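You operate a simulated robot arm through the tools that you are given. There is no shell and no other tool.

Carry out the task below with a simulated robot arm. There is one attempt and no reset: what you move stays moved.

JOB
Try the green gauge in both bushings on the plate; fit the one that takes it into the hub hole.
Fine: stand the gauge back in its rack. Set down upright: green plug gauge.

Only the result counts: the job must be done as asked and must still hold three seconds after the hand-in. Knocking over, shifting, dropping, spilling or breaking anything else fails it.

ROBOT AND FRAMES
A 7-joint arm with a two-finger parallel gripper, fixed in place. Base frame: the origin is at the foot of the arm, x ahead of it, y to its left, z up; the work surface is at about z = 766. Lengths are in mm, angles in degrees, forces in N, time in s.
With the tool pointing down near the work surface it reaches from about 280 to 700 mm from the base axis. Its first joint turns from -166.0 to 166.0 degrees. Payload 1.57 kg.
Tool frame: the origin (TCP) lies between the finger pads and is the grasp point; the fingertips stand 30 mm ahead of it; z points along the fingers, y is the line along which they close. The gripper opens to 80 mm. The fingers are 17 mm wide and 12 mm thick; the gripper's body (40 by 82 mm) begins 80 mm behind the TCP.
Orientation is that of the tool frame in the base frame, as a unit quaternion [w, x, y, z]. With the fingers straight down and closing along the base's y, the tool's x points along the base's -x, its y along +y and its z along -z.

CONTROLS
- The arm moves only by the tool drive_tool. Its argument "moves" is text: rows parted by semicolons, each of 6 numbers parted by spaces: the shift along the tool's x, y, z in units of 400 mm (1.0 is 400 mm), then the turn, a rotation vector about the tool's x, y, z in units of 90 degrees (1.0 is 90 degrees). In form: x y z wx wy wz; .... A call has 1 to 20 rows; each row is the pose to reach, as a shift and turn from the pose commanded when the call began, along the tool's axes at that moment. "jaw" is the closure in counts, from 0 (fully open) to 255 (shut), set as the call begins (left out, the last holds). A call with a number of a shift or a turn outside -1 to 1 is refused whole. Each row takes 0.2 s and may step no farther than 50 mm and 8.6 degrees from the row before; otherwise, or with a gripper value out of range, the whole call is refused. A pose out of reach is approached as far as the arm can. The call stops where the force on the tool passes 40 N (or 10 N more than at its start, if that is more) or the arm is blocked; 0.2 s more then pass. Each finger travels about 72 mm/s and halts on what it meets, pressing with about 40 N; the grip force reading is that of the motor and also rises with nothing between the fingers. The clock runs only during rows and for 0.2 s after the last one: add rows that repeat a pose to give the fingers time. The reply holds the time, the measured pose of the TCP, the force on the tool along the base axes, the opening and the grip force, in the units named above and with some noise, with the torque about the TCP (base axes, N m) and any sound that the robot's microphone picked up, and new pictures: "pictures" is both (left out), scene, wrist or none.
- Cameras (640 x 400 px; columns grow to the right, rows downward): "scene" is fixed at [49.2, 648.7, 1358.6]; the picture's right is [-0.83, -0.56, 0.00], its down [-0.40, 0.59, -0.70] and it looks along [0.39, -0.57, -0.72] (base axes); focal length 298 px, centre (320, 200). "wrist" rides on the gripper at [72, -7, -122] in the tool frame; the picture's right is [0.09, 1.00, 0.00], its down [-0.84, 0.08, -0.54] and it looks along [-0.54, 0.05, 0.84] (tool axes); focal length 238 px, centre (320, 200). There is no depth. A picture from a camera that has moved, and an enlarged one, comes with that camera's place and axes in the base frame and with its lens.
- lift_body(by): slides the trunk up (or, below 0, down) by that many mm; the arm rides with it, the base frame stays. It gives what a move gives, with no picture.
- zoom(camera, box): a new picture of the part [left, top, right, bottom] of that camera's present view, enlarged. It takes no simulated time.
- hand_in(): hands the job in; it is judged then, once.

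Places have to be worked out from the pictures, the camera data and where the tool is seen. Open the gripper and draw the arm clear of the work before you hand the job in, unless the task says otherwise.

The tools are called after "Emit:" as name(argument=value, ...) on one line, values as JSON. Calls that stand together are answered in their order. drive_tool: Moves the arm, as the interface text tells. Its arguments: {"type":"object","properties":{"moves":{"type":"string"},"jaw":{"type":"number"},"pictures":{"type":"string","enum":["both","scene","wrist","none"]}},"required":["moves"]} The other tools are called the same way: lift_body (by) slides the trunk up or down; zoom (camera, box) takes an enlarged picture of a part of a camera's view; hand_in () hands the job in.

At the start:

```text
clock: 0.0
position: [387.9, 284.0, 1079.0]
tcp_rot: [-0.001, 0.0, 1.0, 0.0]
wrist_force: [0.1, 0.5, -0.7]
moment: [-0.06, 0.0, -0.02]
opening: 80.1
grasp_force: 0.0
trunk travel left (down, up): [-325.0, 155.0]
```

scene: 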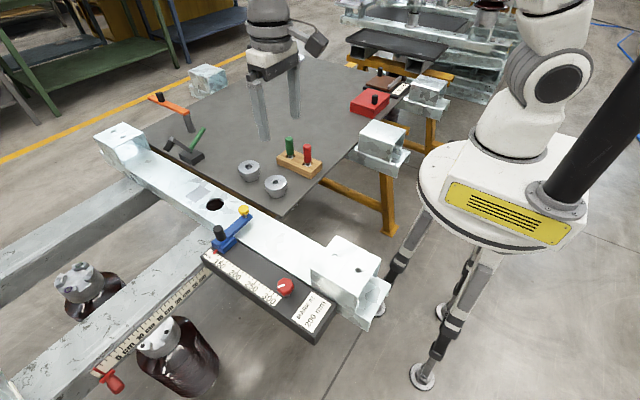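
wrist: 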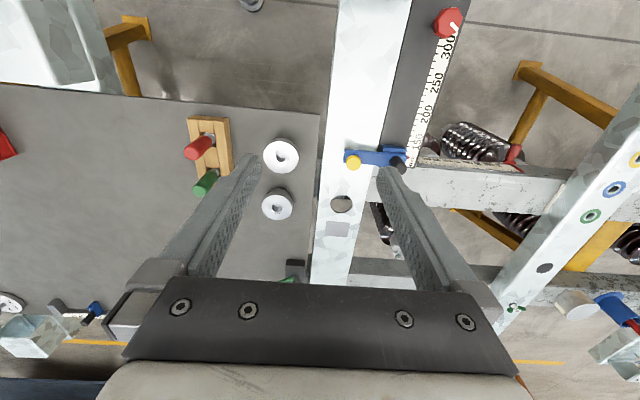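

I'll begin by enlarging the views of the rack, bushings and the hub hole.

Emit:
zoom(camera="scene", box=[180, 110, 340, 260])

Emit:
zoom(camera="wrist", box=[170, 100, 410, 250])

```text
2.67 times, centred on (260, 185) of scene
camera zoom: at [49.2, 648.7, 1358.6], right [-0.83, -0.56, 0.0], down [-0.4, 0.59, -0.7], along [0.39, -0.57, -0.72], focal length 795 px, centre (480, 240)
```

zoom: 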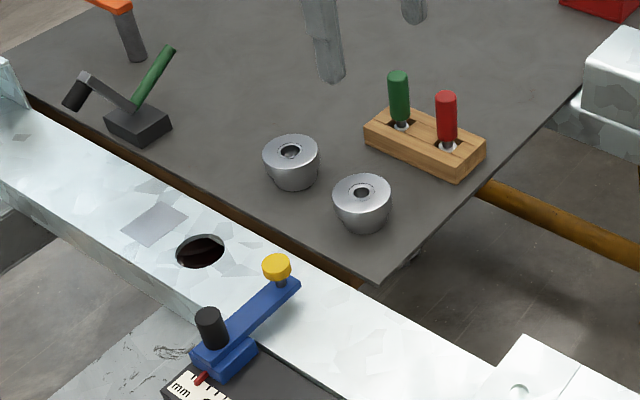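

```text
2.67 times, centred on (290, 175) of wrist
camera zoom: at [317.2, 277.4, 1199.5], right [-0.09, 1.0, 0.0], down [0.84, 0.08, 0.54], along [0.54, 0.05, -0.84], focal length 636 px, centre (400, 267)
```

zoom: 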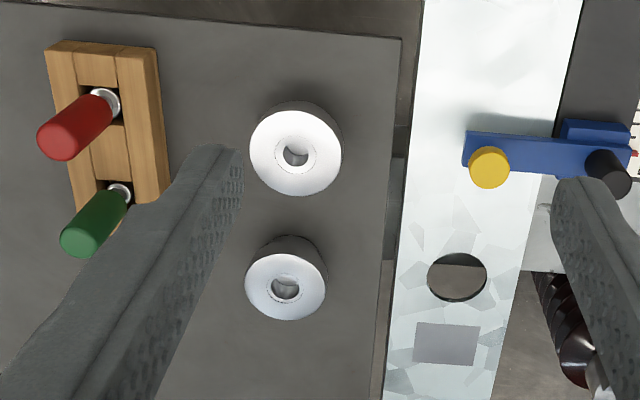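

The plate, rack and a round hole in the white beam are visible; I triangulate the bushings near (485,225) and (591,218), the hole near (601,351,765). I zoom further to see the shapes before moving.

Emit:
zoom(camera="scene", box=[230, 150, 300, 200])

Emit:
zoom(camera="scene", box=[265, 125, 335, 185])

Emit:
zoom(camera="wrist", box=[310, 130, 430, 240])

Emit:
zoom(camera="scene", box=[180, 170, 270, 260])

```text
8.00 times, centred on (265, 175) of scene
camera zoom: at [49.2, 648.7, 1358.6], right [-0.83, -0.56, 0.0], down [-0.4, 0.59, -0.7], along [0.39, -0.57, -0.72], focal length 2384 px, centre (760, 400)
```

zoom: 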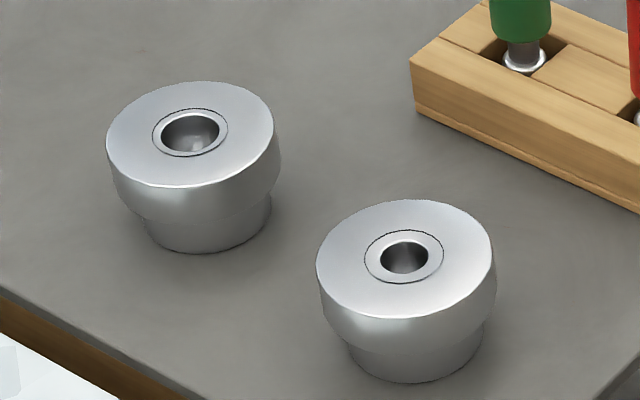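

```text
6.67 times, centred on (300, 155) of scene
camera zoom: at [49.2, 648.7, 1358.6], right [-0.83, -0.56, 0.0], down [-0.4, 0.59, -0.7], along [0.39, -0.57, -0.72], focal length 1987 px, centre (453, 500)
```

zoom: 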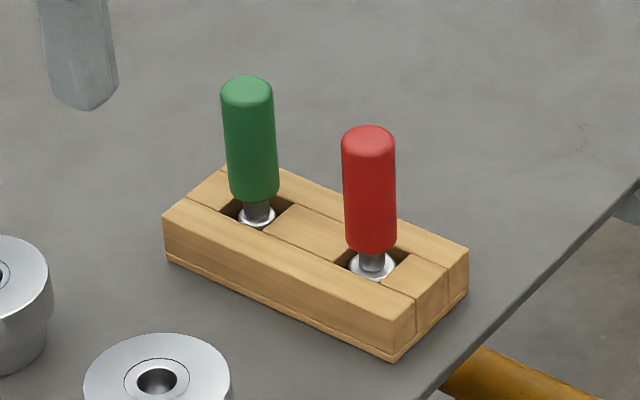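

```text
3.64 times, centred on (370, 185) of wrist
camera zoom: at [317.2, 277.4, 1199.5], right [-0.09, 1.0, 0.0], down [0.84, 0.08, 0.54], along [0.54, 0.05, -0.84], focal length 867 px, centre (138, 254)
```

zoom: 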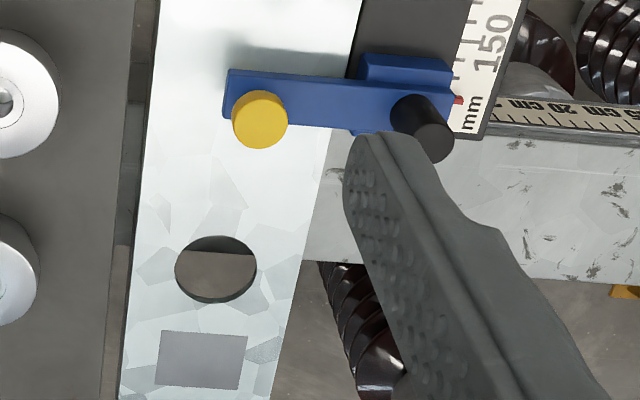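

```text
4.44 times, centred on (225, 215) of scene
camera zoom: at [49.2, 648.7, 1358.6], right [-0.83, -0.56, 0.0], down [-0.4, 0.59, -0.7], along [0.39, -0.57, -0.72], focal length 1325 px, centre (742, 133)
```

zoom: 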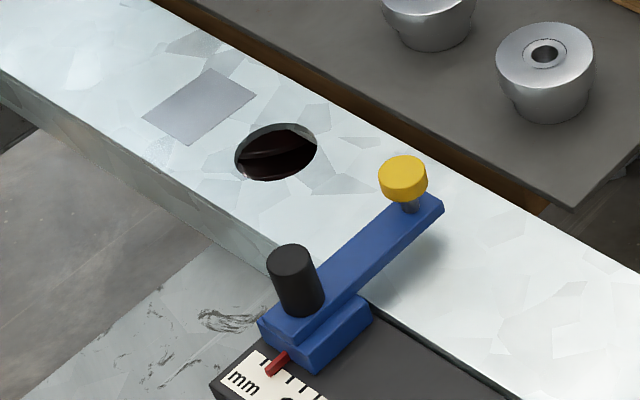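

Bushings are stepped (60 mm flange, ~46 mm spigot), with different bores. I move the wrist camera closer above them, staying well above the parts (fingertips about z=868).

Emit:
drive_tool(moves="-0.037 -0.024 0.075 0 0 0; -0.074 -0.0475 0.151 0 0 0; -0.111 -0.071 0.226 0 0 0; -0.148 -0.095 0.302 0 0 0; -0.185 -0.119 0.377 0 0 0; -0.2225 -0.1425 0.4525 0 0 0; -0.2225 -0.1425 0.4525 0 0 0", jaw=0)

```text
clock: 1.6
position: [478.3, 226.9, 896.6]
tcp_rot: [0.001, 0.0, 1.0, 0.0]
wrist_force: [0.4, -0.3, 0.2]
moment: [-0.01, 0.02, 0.02]
opening: 80.0
grasp_force: 0.1
trunk travel left (down, up): [-325.0, 155.0]
camera wrist: at [407.3, 220.2, 1018.4], right [-0.09, 1.0, 0.0], down [0.84, 0.08, 0.54], along [0.54, 0.05, -0.84], focal length 238 px, centre (320, 200)
```

scene: 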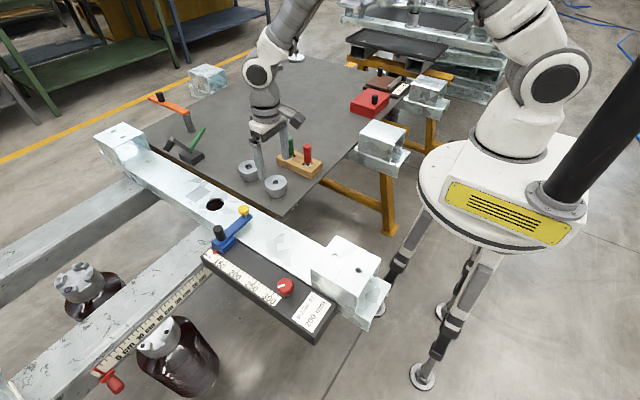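
wrist: 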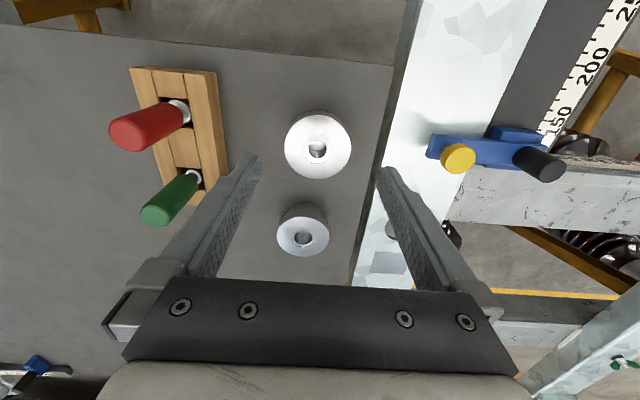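

The camera is now closer; I enlarge the bushings and the rack to read bore diameters and positions.

Emit:
zoom(camera="wrist", box=[270, 100, 370, 180])

Emit:
zoom(camera="wrist", box=[260, 190, 360, 270])

Emit:
zoom(camera="wrist", box=[100, 60, 260, 240])

Emit:
zoom(camera="scene", box=[230, 90, 330, 200])

```text
5.00 times, centred on (320, 140) of wrist
camera zoom: at [407.3, 220.2, 1018.4], right [-0.09, 1.0, 0.0], down [0.84, 0.08, 0.54], along [0.54, 0.05, -0.84], focal length 1192 px, centre (320, 500)
```

zoom: 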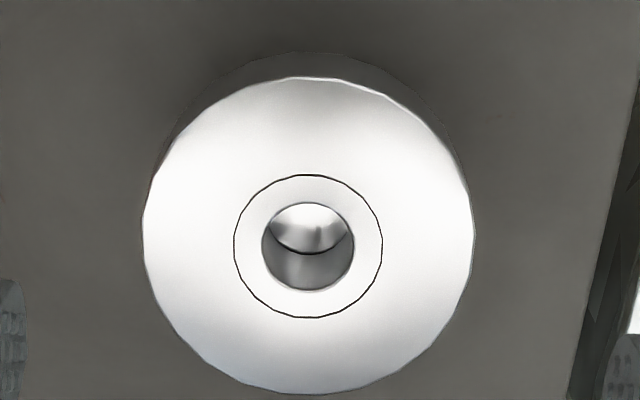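

```text
5.00 times, centred on (310, 230) of wrist
camera zoom: at [407.3, 220.2, 1018.4], right [-0.09, 1.0, 0.0], down [0.84, 0.08, 0.54], along [0.54, 0.05, -0.84], focal length 1192 px, centre (370, 50)
```

zoom: 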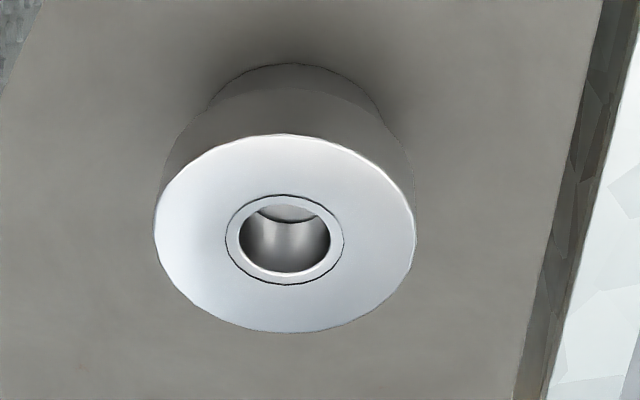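

```text
2.22 times, centred on (180, 150) of wrist
camera zoom: at [407.3, 220.2, 1018.4], right [-0.09, 1.0, 0.0], down [0.84, 0.08, 0.54], along [0.54, 0.05, -0.84], focal length 530 px, centre (631, 311)
```

zoom: 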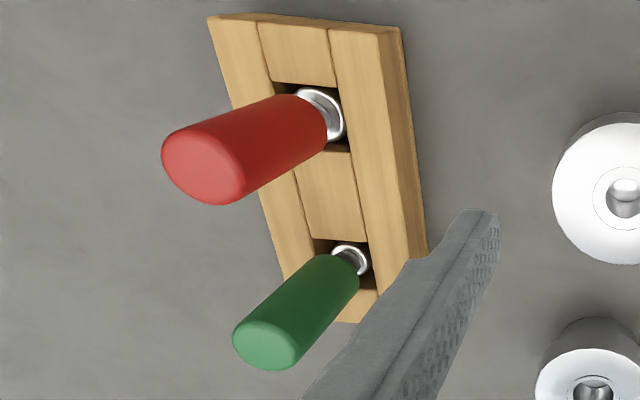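

```text
3.64 times, centred on (280, 145) of scene
camera zoom: at [49.2, 648.7, 1358.6], right [-0.83, -0.56, 0.0], down [-0.4, 0.59, -0.7], along [0.39, -0.57, -0.72], focal length 1084 px, centre (466, 400)
```

zoom: 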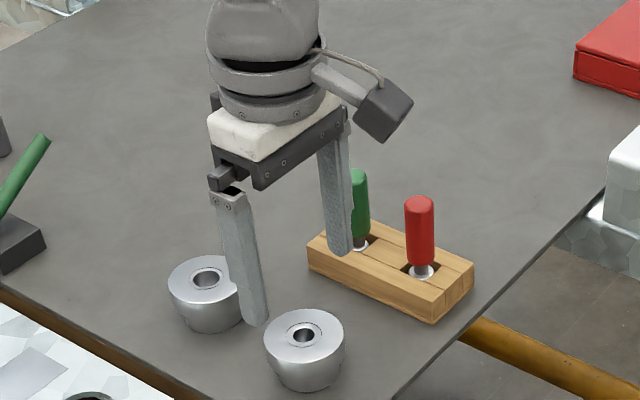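

I measure the gauge pin diameter against the bores by zooming tightly on the green pin in the rack.

Emit:
zoom(camera="wrist", box=[175, 155, 215, 195])

Emit:
zoom(camera="wrist", box=[155, 80, 205, 130])

Emit:
zoom(camera="scene", box=[285, 150, 325, 175])

```text
10.00 times, centred on (195, 175) of wrist
camera zoom: at [407.3, 220.2, 1018.4], right [-0.09, 1.0, 0.0], down [0.84, 0.08, 0.54], along [0.54, 0.05, -0.84], focal length 2384 px, centre (1570, 450)
```

zoom: 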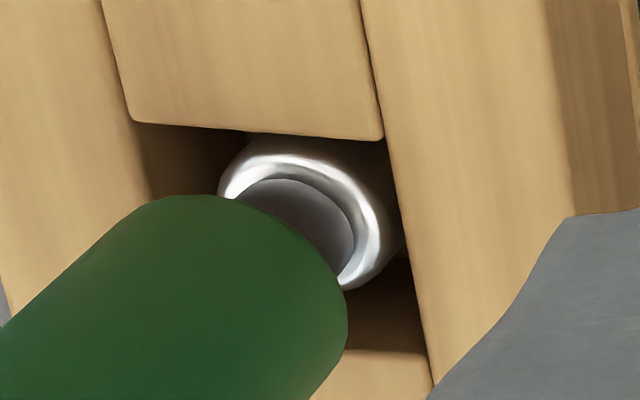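

```text
8.00 times, centred on (180, 105) of wrist
camera zoom: at [407.3, 220.2, 1018.4], right [-0.09, 1.0, 0.0], down [0.84, 0.08, 0.54], along [0.54, 0.05, -0.84], focal length 1907 px, centre (1440, 960)
```

zoom: 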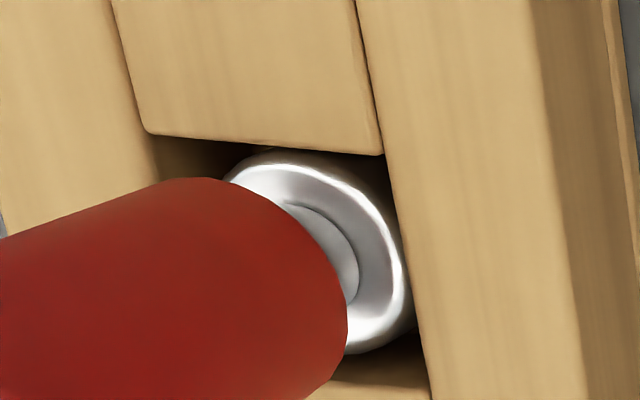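

```text
16.00 times, centred on (305, 162) of scene
camera zoom: at [49.2, 648.7, 1358.6], right [-0.83, -0.56, 0.0], down [-0.4, 0.59, -0.7], along [0.39, -0.57, -0.72], focal length 4769 px, centre (560, 800)
```

zoom: 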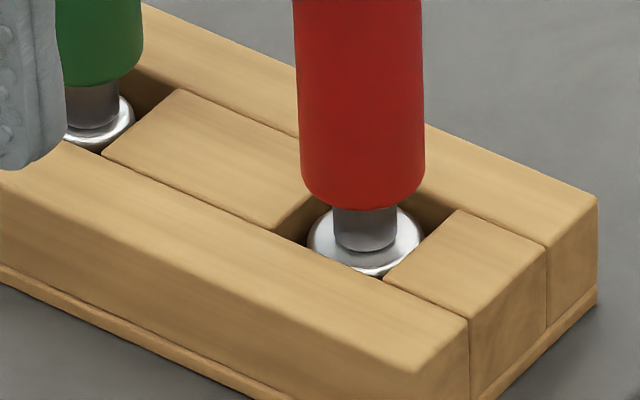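

Green gauge estimated at about (536.5, 96.5), handle z≈795–860, pin ~17 mm; bores ~17 mm (A, near x=486) and ~21 mm (B, near x=594). I rise and go above the green gauge with the fingers closing along y, then look before descending.

Emit:
drive_tool(moves="0 0 -0.1085 0 0 0; -0.036 -0.0815 -0.1085 0 0 0; -0.073 -0.163 -0.1085 0 0 0; -0.109 -0.2445 -0.1085 0 0 0; -0.1455 -0.326 -0.1085 0 0 0; -0.1455 -0.326 -0.1085 0 0 0", jaw=0)

```text
clock: 3.0
position: [537.1, 98.5, 942.5]
tcp_rot: [0.001, 0.0, 1.0, 0.0]
wrist_force: [-0.2, 0.8, 0.4]
moment: [0.02, 0.02, 0.02]
opening: 80.2
grasp_force: 0.1
trunk travel left (down, up): [-325.0, 155.0]
camera wrist: at [465.7, 91.6, 1063.7], right [-0.09, 1.0, 0.0], down [0.84, 0.08, 0.54], along [0.54, 0.05, -0.84], focal length 238 px, centre (320, 200)
```

scene: 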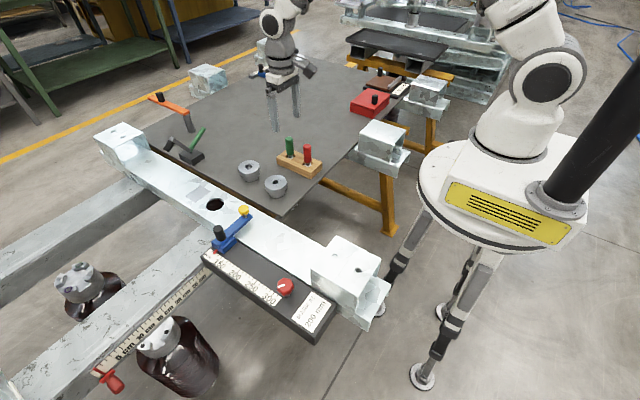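
wrist: 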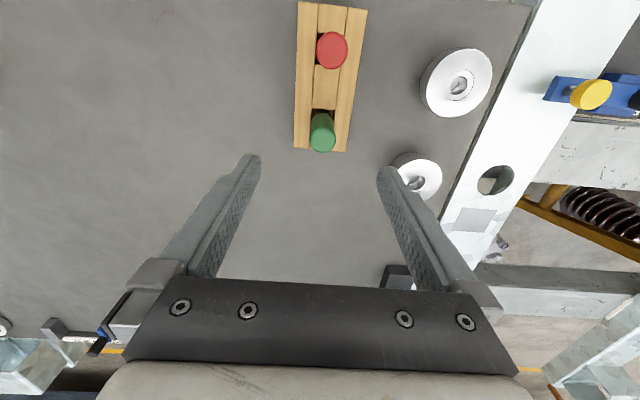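

The gauge appears close to the tool axis; I zoom on it to fix its exact offset.

Emit:
zoom(camera="wrist", box=[285, 90, 365, 160])

Emit:
zoom(camera="scene", box=[255, 70, 335, 185])

```text
5.71 times, centred on (325, 125) of wrist
camera zoom: at [465.7, 91.6, 1063.7], right [-0.09, 1.0, 0.0], down [0.84, 0.08, 0.54], along [0.54, 0.05, -0.84], focal length 1362 px, centre (291, 629)
```

zoom: 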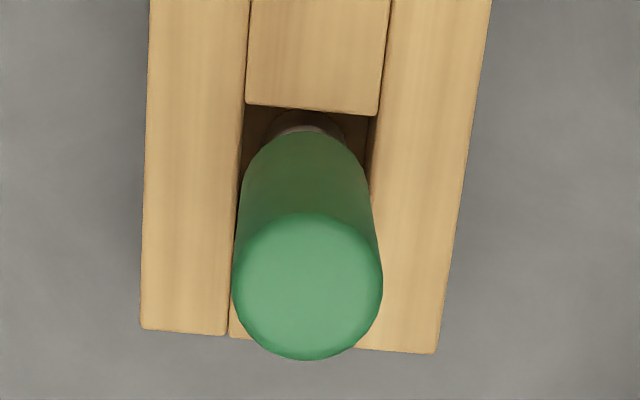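

```text
3.48 times, centred on (295, 128) of scene
camera zoom: at [49.2, 648.7, 1358.6], right [-0.83, -0.56, 0.0], down [-0.4, 0.59, -0.7], along [0.39, -0.57, -0.72], focal length 1037 px, centre (407, 452)
```

zoom: 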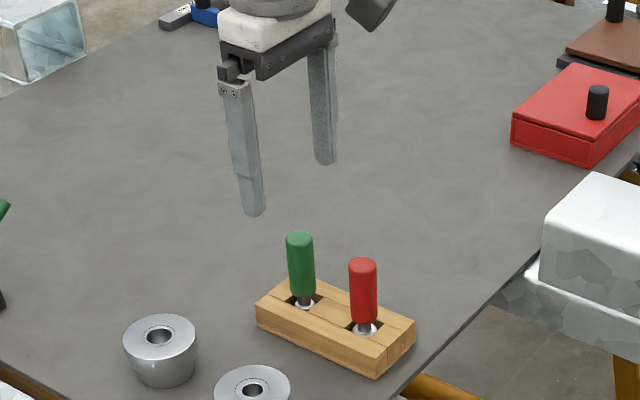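

Handle top is about 2 mm to +y and ~3 mm to −x of the tool axis. I shift and descend partway (fingertips just below the handle top) and check.

Emit:
drive_tool(moves="0.0075 0.0045 0.03 0 0 0; 0.0075 0.0045 0.08 0 0 0; 0.0075 0.0045 0.12 0 0 0; 0.0075 0.0045 0.155 0 0 0; 0.0075 0.0045 0.155 0 0 0", jaw=0)

Emit:
zoom(camera="scene", box=[255, 90, 335, 185])

Emit:
zoom(camera="wrist", box=[230, 80, 410, 260])

```text
clock: 4.2
position: [533.4, 99.9, 878.1]
tcp_rot: [0.0, -0.001, 1.0, 0.0]
wrist_force: [0.4, 0.1, 0.0]
moment: [0.02, 0.03, -0.01]
opening: 80.0
grasp_force: 0.1
trunk travel left (down, up): [-325.0, 155.0]
camera wrist: at [462.1, 93.3, 1000.2], right [-0.09, 1.0, 0.0], down [0.84, 0.08, 0.54], along [0.54, 0.05, -0.84], focal length 238 px, centre (320, 200)
```

scene: 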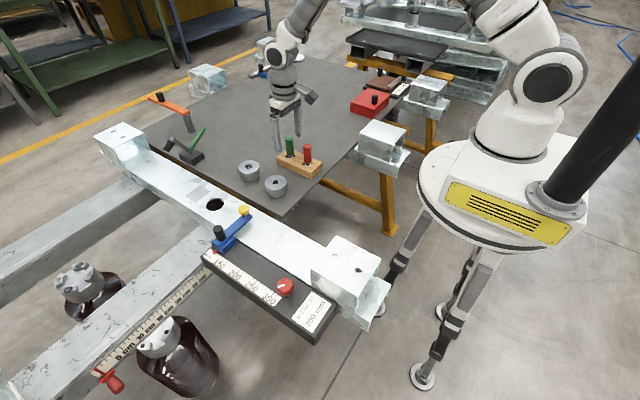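
wrist: 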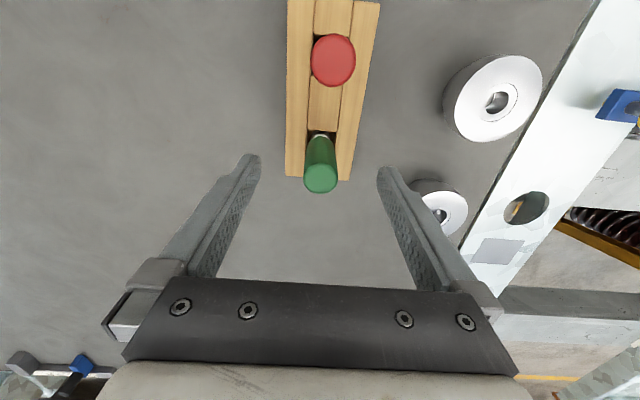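

```text
4.21 times, centred on (295, 138) of scene
camera zoom: at [49.2, 648.7, 1358.6], right [-0.83, -0.56, 0.0], down [-0.4, 0.59, -0.7], along [0.39, -0.57, -0.72], focal length 1255 px, centre (425, 463)
```

zoom: 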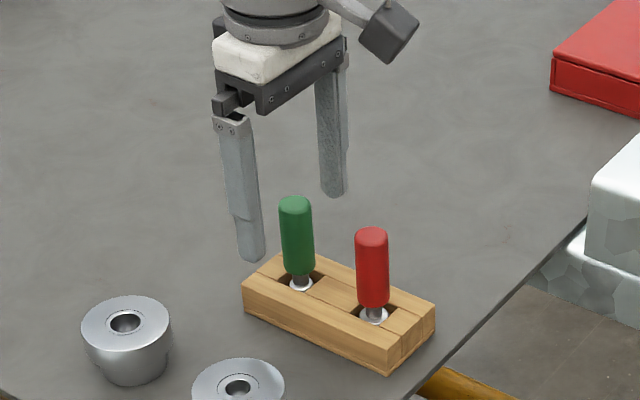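

```text
2.22 times, centred on (320, 170) of wrist
camera zoom: at [462.1, 93.3, 1000.2], right [-0.09, 1.0, 0.0], down [0.84, 0.08, 0.54], along [0.54, 0.05, -0.84], focal length 530 px, centre (320, 267)
```

zoom: 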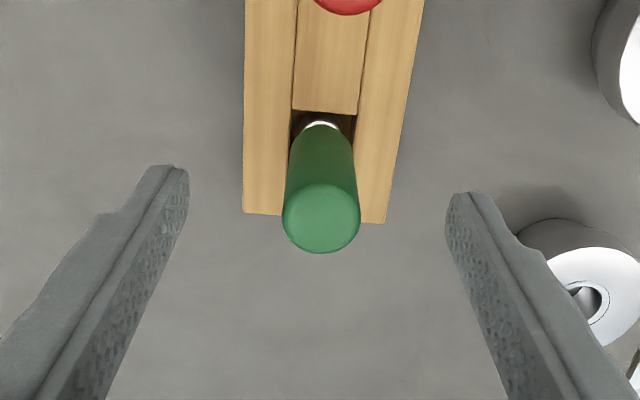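

Gauge is centred between the fingers within a couple of mm. I descend to TCP z≈833 (fingertips ≈803, just above the rack top).

Emit:
drive_tool(moves="0 0 0.03 0 0 0; 0 0 0.06 0 0 0; 0 0 0.09 0 0 0; 0 0 0.1125 0 0 0; 0 0 0.1125 0 0 0", jaw=0)

Emit:
zoom(camera="scene", box=[255, 90, 335, 185])

Emit:
zoom(camera="wrist", box=[230, 80, 410, 260])

```text
clock: 5.4
position: [534.3, 99.6, 832.1]
tcp_rot: [0.0, 0.0, 1.0, 0.001]
wrist_force: [0.7, -0.6, -0.3]
moment: [0.01, -0.01, 0.03]
opening: 80.0
grasp_force: 0.1
trunk travel left (down, up): [-325.0, 155.0]
camera wrist: at [462.7, 92.5, 953.9], right [-0.09, 1.0, 0.0], down [0.84, 0.08, 0.54], along [0.54, 0.05, -0.84], focal length 238 px, centre (320, 200)
```

scene: 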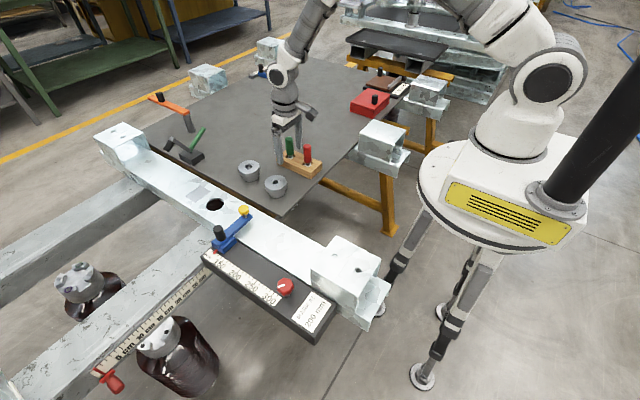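
wrist: 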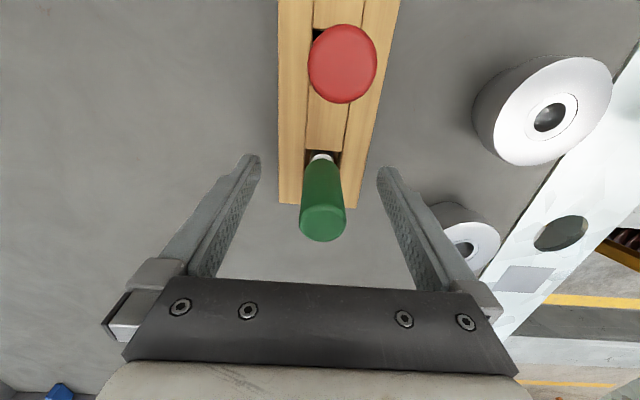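

```text
4.21 times, centred on (295, 138) of scene
camera zoom: at [49.2, 648.7, 1358.6], right [-0.83, -0.56, 0.0], down [-0.4, 0.59, -0.7], along [0.39, -0.57, -0.72], focal length 1255 px, centre (425, 463)
```

zoom: 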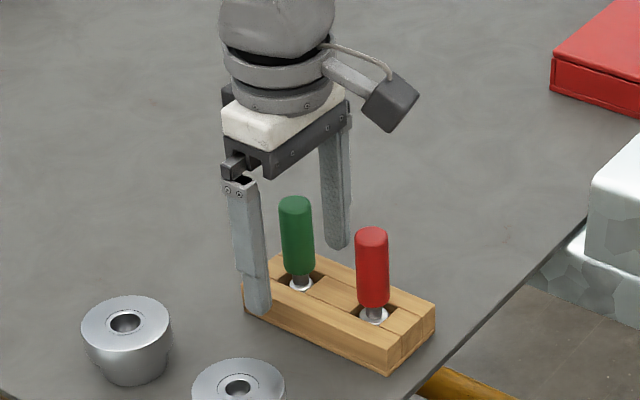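

```text
2.22 times, centred on (320, 170) of wrist
camera zoom: at [462.7, 92.5, 953.9], right [-0.09, 1.0, 0.0], down [0.84, 0.08, 0.54], along [0.54, 0.05, -0.84], focal length 530 px, centre (320, 267)
```

zoom: 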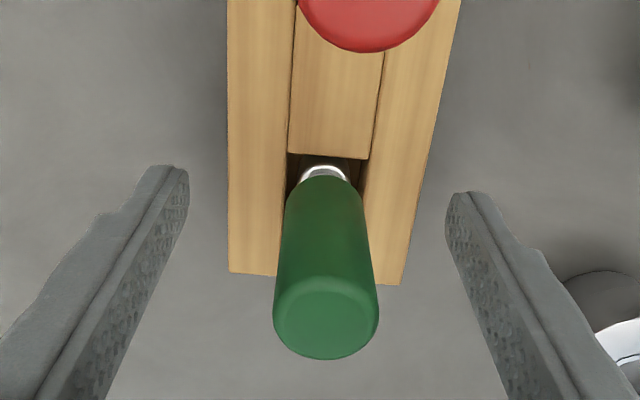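

Fingers straddle the handle with clear of rack and red gauge. I close the jaws in place.

Emit:
drive_tool(moves="0 0 0 0 0 0; 0 0 0 0 0 0; 0 0 0 0 0 0; 0 0 0 0 0 0; 0 0 0 0 0 0", jaw=255)

Emit:
zoom(camera="scene", box=[255, 90, 335, 185])

Emit:
zoom(camera="wrist", box=[230, 80, 410, 260])

```text
clock: 6.6
position: [534.9, 98.6, 831.6]
tcp_rot: [0.0, 0.0, 1.0, 0.0]
wrist_force: [0.9, 0.5, -0.5]
moment: [0.1, -0.05, -0.09]
opening: 59.3
grasp_force: 39.7
trunk travel left (down, up): [-325.0, 155.0]
camera wrist: at [462.7, 92.6, 954.1], right [-0.09, 1.0, 0.0], down [0.84, 0.08, 0.54], along [0.54, 0.05, -0.84], focal length 238 px, centre (320, 200)
```

scene: 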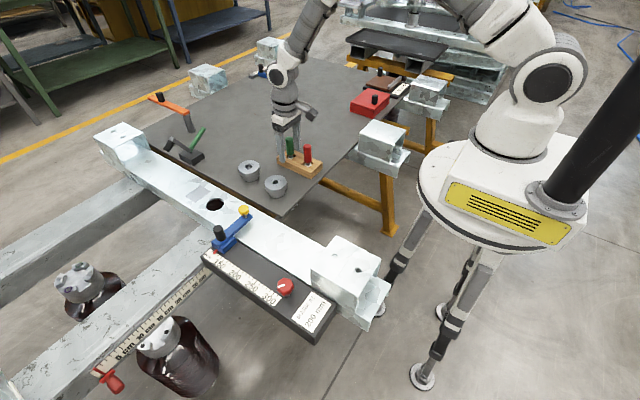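
wrist: 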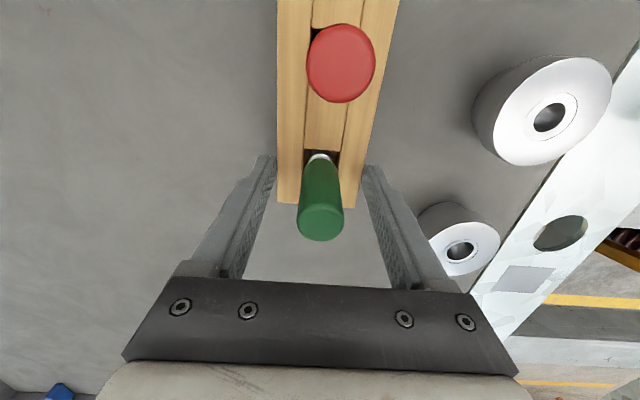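

```text
4.21 times, centred on (295, 138) of scene
camera zoom: at [49.2, 648.7, 1358.6], right [-0.83, -0.56, 0.0], down [-0.4, 0.59, -0.7], along [0.39, -0.57, -0.72], focal length 1255 px, centre (425, 463)
```

zoom: 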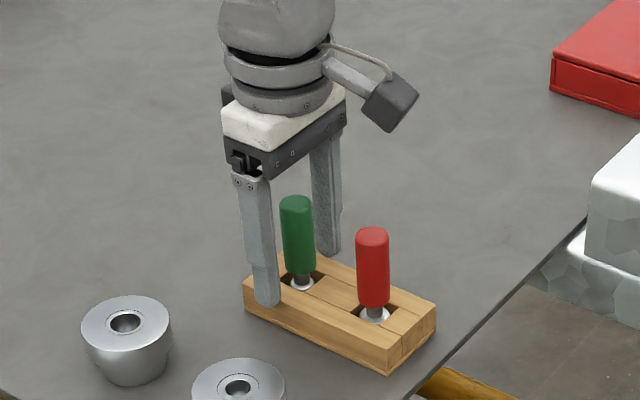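

```text
2.22 times, centred on (320, 170) of wrist
camera zoom: at [462.7, 92.6, 954.1], right [-0.09, 1.0, 0.0], down [0.84, 0.08, 0.54], along [0.54, 0.05, -0.84], focal length 530 px, centre (320, 267)
```

zoom: 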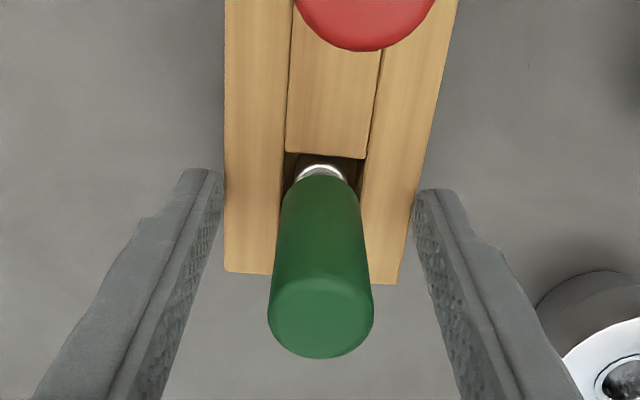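

Opening stopped at 59 mm: the fingertips met the sides of the rack (its top is a bit above 802), not the handle. I open again in place and will raise about 10 mm before re-closing.

Emit:
drive_tool(moves="0 0 0 0 0 0; 0 0 0 0 0 0; 0 0 -0.0125 0 0 0; 0 0 -0.0275 0 0 0; 0 0 -0.0275 0 0 0", jaw=0)

Emit:
zoom(camera="scene", box=[255, 90, 335, 185])

Emit:
zoom(camera="wrist", box=[230, 80, 410, 260])

```text
clock: 7.8
position: [533.2, 99.2, 843.7]
tcp_rot: [0.001, 0.0, 1.0, 0.0]
wrist_force: [-0.3, -0.1, -0.5]
moment: [-0.01, 0.0, -0.04]
opening: 80.1
grasp_force: 0.1
trunk travel left (down, up): [-325.0, 155.0]
camera wrist: at [462.4, 92.2, 965.6], right [-0.09, 1.0, 0.0], down [0.84, 0.08, 0.54], along [0.54, 0.05, -0.84], focal length 238 px, centre (320, 200)
```

scene: 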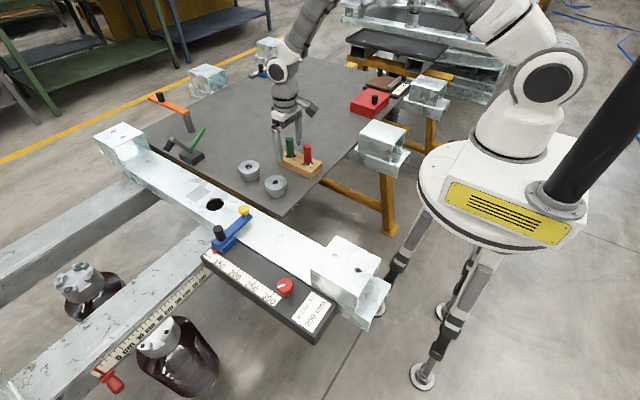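
wrist: 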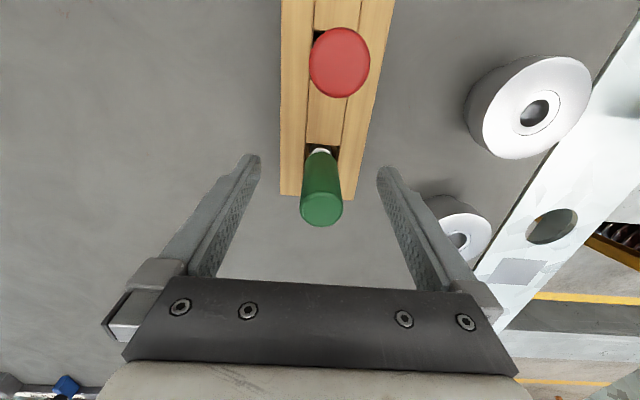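

```text
4.21 times, centred on (295, 138) of scene
camera zoom: at [49.2, 648.7, 1358.6], right [-0.83, -0.56, 0.0], down [-0.4, 0.59, -0.7], along [0.39, -0.57, -0.72], focal length 1255 px, centre (425, 463)
```

zoom: 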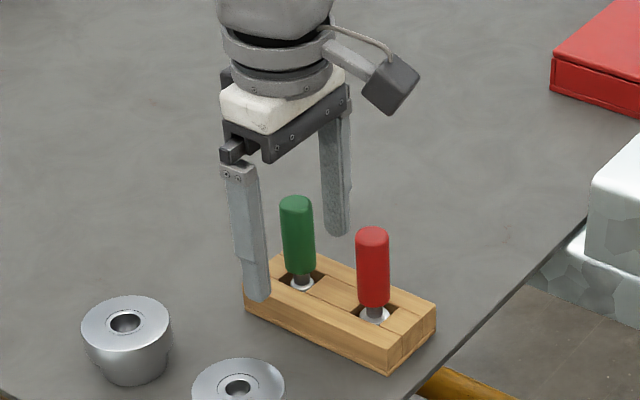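

```text
2.22 times, centred on (320, 170) of wrist
camera zoom: at [462.4, 92.2, 965.6], right [-0.09, 1.0, 0.0], down [0.84, 0.08, 0.54], along [0.54, 0.05, -0.84], focal length 530 px, centre (320, 267)
```

zoom: 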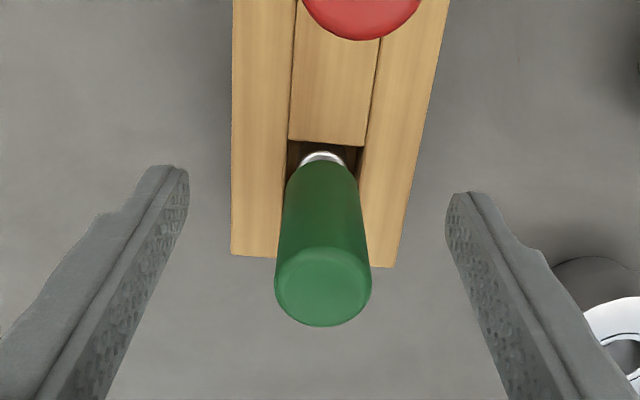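

The rack only moved about a millimetre. Now at fingertip z≈814; I close partway (to ~50 mm opening) to confirm the fingers clear the rack before gripping.

Emit:
drive_tool(moves="0 0 0 0 0 0; 0 0 0 0 0 0; 0 0 0 0 0 0", jaw=100, pictures="wrist")

Emit:
zoom(camera="scene", box=[270, 120, 320, 180])

```text
clock: 8.6
position: [534.4, 99.2, 844.0]
tcp_rot: [0.0, -0.001, 1.0, 0.0]
wrist_force: [0.2, -0.7, 0.0]
moment: [0.02, -0.02, 0.0]
opening: 48.5
grasp_force: 0.0
trunk travel left (down, up): [-325.0, 155.0]
camera wrist: at [462.4, 92.2, 965.4], right [-0.09, 1.0, 0.0], down [0.84, 0.08, 0.54], along [0.54, 0.05, -0.84], focal length 238 px, centre (320, 200)
```

wrist: 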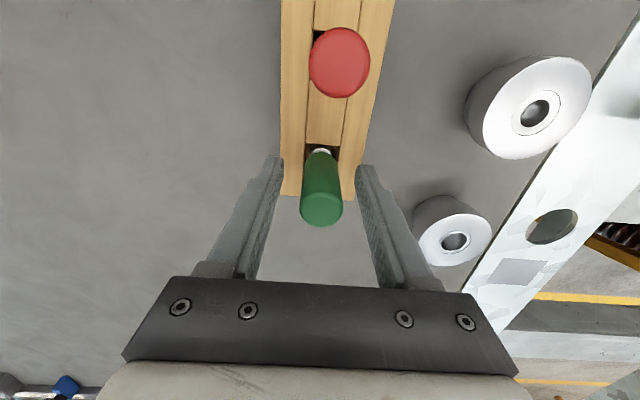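

```text
6.67 times, centred on (295, 150) of scene
camera zoom: at [49.2, 648.7, 1358.6], right [-0.83, -0.56, 0.0], down [-0.4, 0.59, -0.7], along [0.39, -0.57, -0.72], focal length 1987 px, centre (487, 533)
```

zoom: 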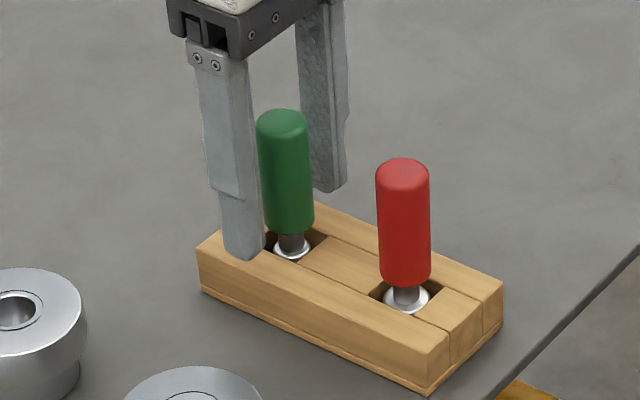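

Fingers passed above the rack (48.5 mm, no force). Now I close on the handle.

Emit:
drive_tool(moves="0 0 0 0 0 0; 0 0 0 0 0 0; 0 0 0 0 0 0; 0 0 0 0 0 0", jaw=255, pictures="wrist")

Emit:
zoom(camera="scene", box=[270, 120, 320, 180])

Emit:
zoom(camera="wrist", box=[270, 120, 370, 240])

```text
clock: 9.6
position: [534.2, 98.8, 843.6]
tcp_rot: [0.0, 0.0, 1.0, 0.0]
wrist_force: [-0.1, 0.1, 0.8]
moment: [0.05, -0.07, -0.02]
opening: 22.1
grasp_force: 35.1
trunk travel left (down, up): [-325.0, 155.0]
camera wrist: at [462.4, 92.2, 965.4], right [-0.09, 1.0, 0.0], down [0.84, 0.08, 0.54], along [0.54, 0.05, -0.84], focal length 238 px, centre (320, 200)
```

wrist: 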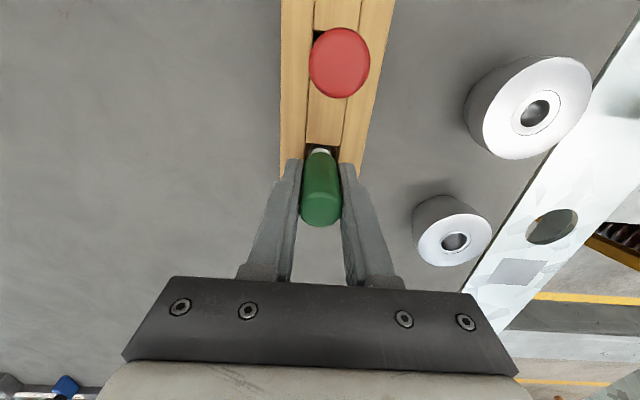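

```text
6.67 times, centred on (295, 150) of scene
camera zoom: at [49.2, 648.7, 1358.6], right [-0.83, -0.56, 0.0], down [-0.4, 0.59, -0.7], along [0.39, -0.57, -0.72], focal length 1987 px, centre (487, 533)
```

zoom: 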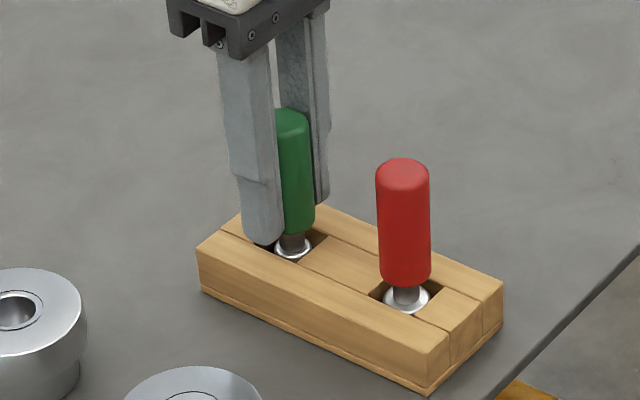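

```text
3.33 times, centred on (320, 180) of wrist
camera zoom: at [462.4, 92.2, 965.4], right [-0.09, 1.0, 0.0], down [0.84, 0.08, 0.54], along [0.54, 0.05, -0.84], focal length 794 px, centre (320, 267)
```

zoom: 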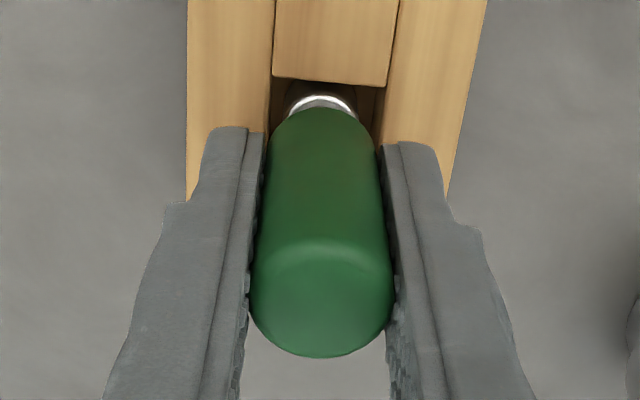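

Handle gripped (22.1 mm). I lift straight up out of the rack.

Emit:
drive_tool(moves="0 0 -0.02 0 0 0; 0 0 -0.06 0 0 0; 0 0 -0.11 0 0 0; 0 0 -0.17 0 0 0; 0 0 -0.24 0 0 0; 0 0 -0.24 0 0 0", jaw=255)

Emit:
zoom(camera="scene", box=[250, 80, 330, 180])

Emit:
zoom(camera="wrist", box=[270, 100, 370, 240])

```text
clock: 11.0
position: [534.0, 98.3, 941.5]
tcp_rot: [0.0, 0.001, 1.0, -0.001]
wrist_force: [0.5, 0.5, -0.7]
moment: [0.02, 0.0, -0.01]
opening: 22.0
grasp_force: 34.6
trunk travel left (down, up): [-325.0, 155.0]
camera wrist: at [461.8, 91.9, 1061.9], right [-0.09, 1.0, 0.0], down [0.84, 0.08, 0.54], along [0.54, 0.05, -0.84], focal length 238 px, centre (320, 200)
```

scene: 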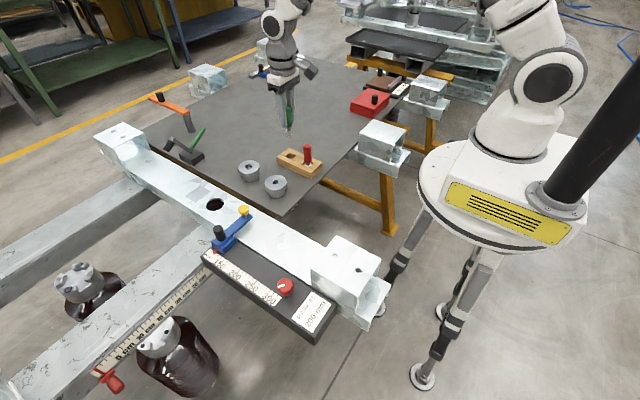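
wrist: 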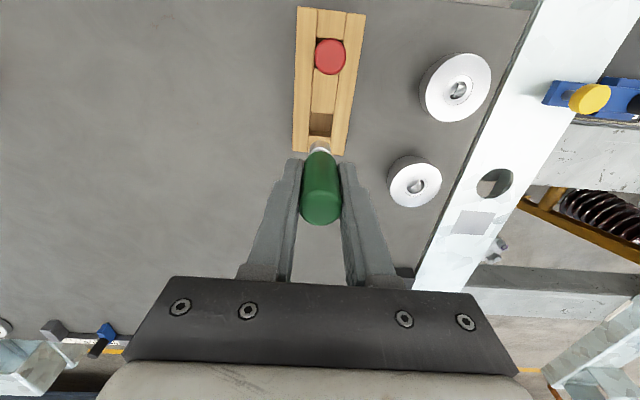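

```text
4.00 times, centred on (290, 130) of scene
camera zoom: at [49.2, 648.7, 1358.6], right [-0.83, -0.56, 0.0], down [-0.4, 0.59, -0.7], along [0.39, -0.57, -0.72], focal length 1192 px, centre (440, 480)
```

zoom: 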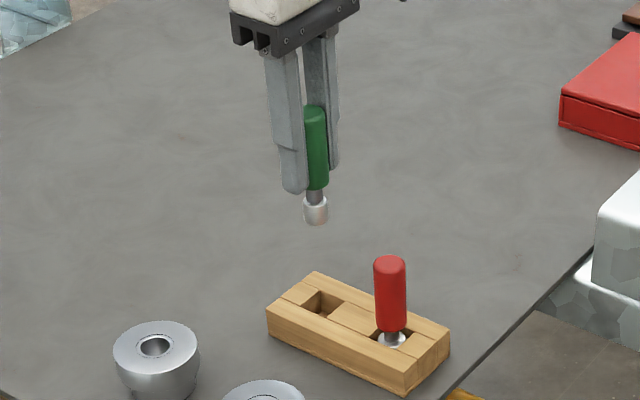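

```text
2.86 times, centred on (320, 170) of wrist
camera zoom: at [461.8, 91.9, 1061.9], right [-0.09, 1.0, 0.0], down [0.84, 0.08, 0.54], along [0.54, 0.05, -0.84], focal length 681 px, centre (320, 286)
```

zoom: 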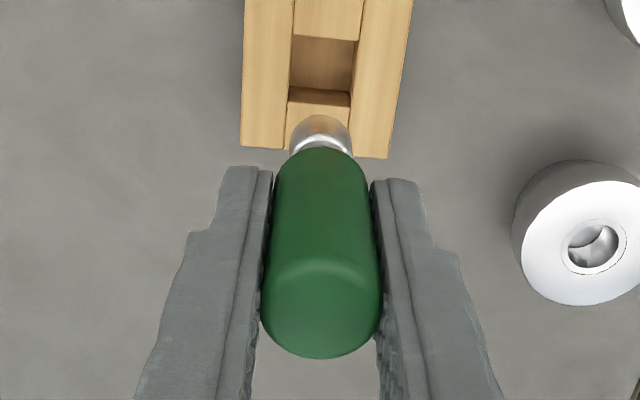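

Gauge is out cleanly. I zoom tightly on the pin to measure its diameter and length.

Emit:
zoom(camera="scene", box=[276, 105, 301, 140])

Emit:
zoom(camera="scene", box=[235, 155, 295, 203])

Emit:
zoom(camera="wrist", box=[385, 40, 505, 220])

```text
11.43 times, centred on (288, 122) of scene
camera zoom: at [49.2, 648.7, 1358.6], right [-0.83, -0.56, 0.0], down [-0.4, 0.59, -0.7], along [0.39, -0.57, -0.72], focal length 3406 px, centre (680, 1086)
```

zoom: 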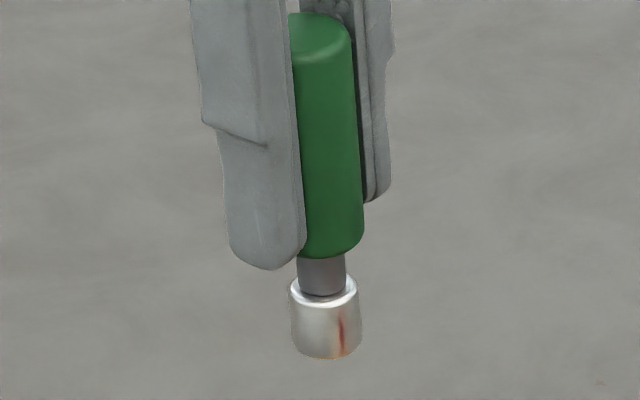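

```text
8.33 times, centred on (265, 179) of scene
camera zoom: at [49.2, 648.7, 1358.6], right [-0.83, -0.56, 0.0], down [-0.4, 0.59, -0.7], along [0.39, -0.57, -0.72], focal length 2484 px, centre (778, 375)
```

zoom: 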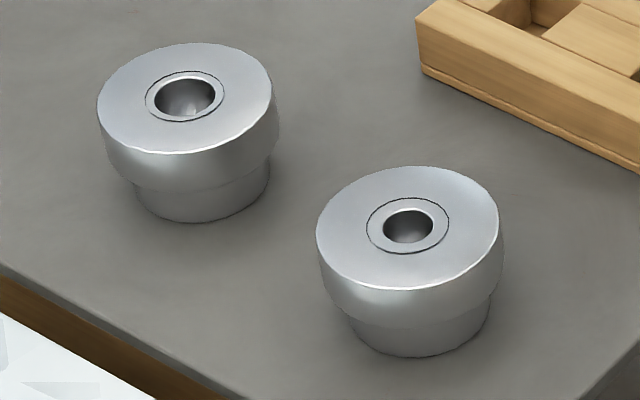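

```text
2.22 times, centred on (445, 130) of wrist
camera zoom: at [461.8, 91.9, 1061.9], right [-0.09, 1.0, 0.0], down [0.84, 0.08, 0.54], along [0.54, 0.05, -0.84], focal length 530 px, centre (42, 356)
```

zoom: 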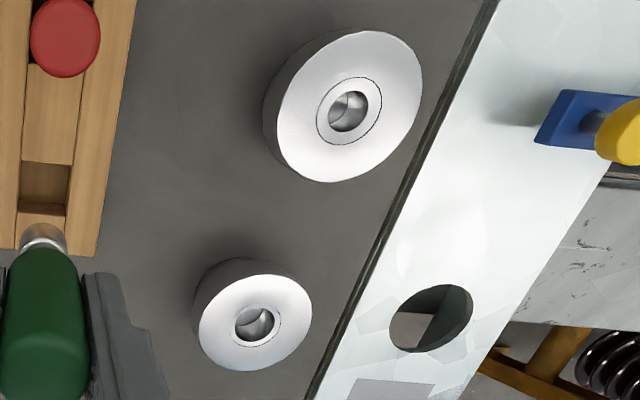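

Scene measurements give pin ≈17.3 mm, bore A ≈16.3 mm, bore B ≈20.7 mm; pin bottom ≈64 mm below TCP. I carry the gauge above bushing B (≈592,219) and stop about 20 mm above to check alignment.

Emit:
drive_tool(moves="-0.036 0.075 0 0 0 0; -0.073 0.151 0 0 0 0; -0.11 0.227 0 0 0 0; -0.146 0.302 0 0 0 0; -0.146 0.302 0.055 0 0 0; -0.146 0.302 0.11 0 0 0; -0.146 0.302 0.11 0 0 0", jaw=255)

Emit:
zoom(camera="scene", box=[225, 120, 285, 190])

Emit:
zoom(camera="wrist", box=[270, 90, 370, 200])

```text
clock: 12.6
position: [592.6, 220.1, 897.1]
tcp_rot: [0.0, -0.001, 1.0, 0.001]
wrist_force: [-0.6, 0.0, -0.8]
moment: [0.02, 0.02, 0.04]
opening: 22.2
grasp_force: 35.1
trunk travel left (down, up): [-325.0, 155.0]
camera wrist: at [520.5, 213.3, 1018.0], right [-0.09, 1.0, 0.0], down [0.84, 0.08, 0.54], along [0.54, 0.05, -0.84], focal length 238 px, centre (320, 200)
```

scene: 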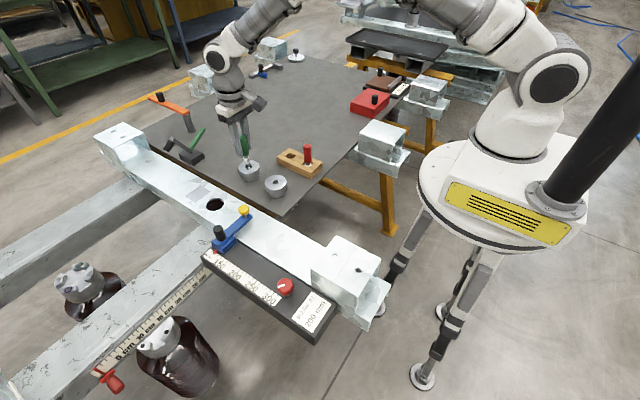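
wrist: 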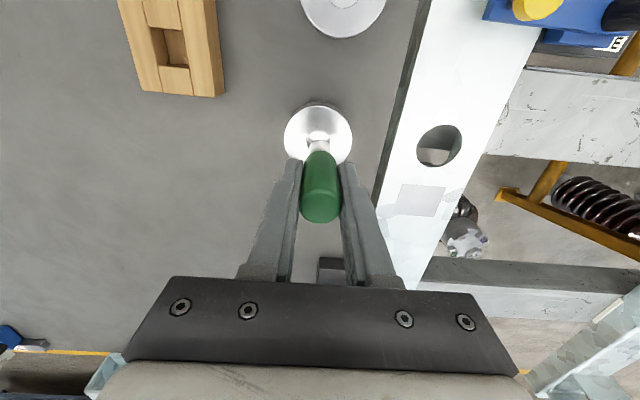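

```text
5.71 times, centred on (255, 155) of scene
camera zoom: at [49.2, 648.7, 1358.6], right [-0.83, -0.56, 0.0], down [-0.4, 0.59, -0.7], along [0.39, -0.57, -0.72], focal length 1703 px, centre (691, 457)
```

zoom: 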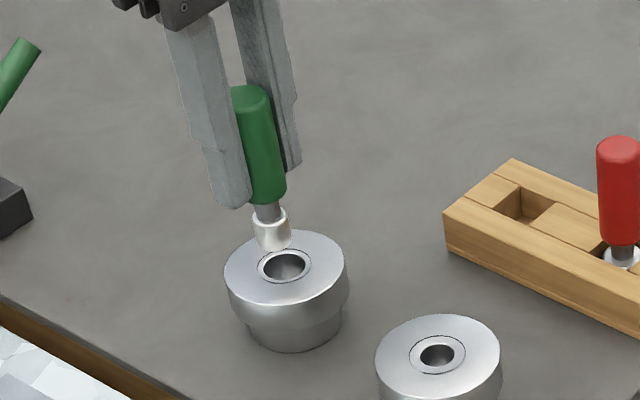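

```text
3.64 times, centred on (320, 145) of wrist
camera zoom: at [520.5, 213.3, 1018.0], right [-0.09, 1.0, 0.0], down [0.84, 0.08, 0.54], along [0.54, 0.05, -0.84], focal length 867 px, centre (320, 400)
```

zoom: 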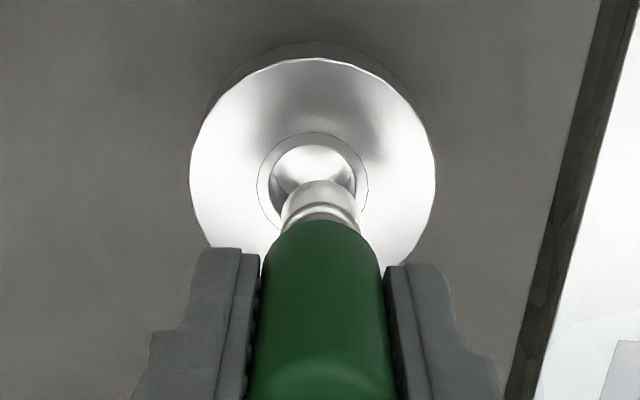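

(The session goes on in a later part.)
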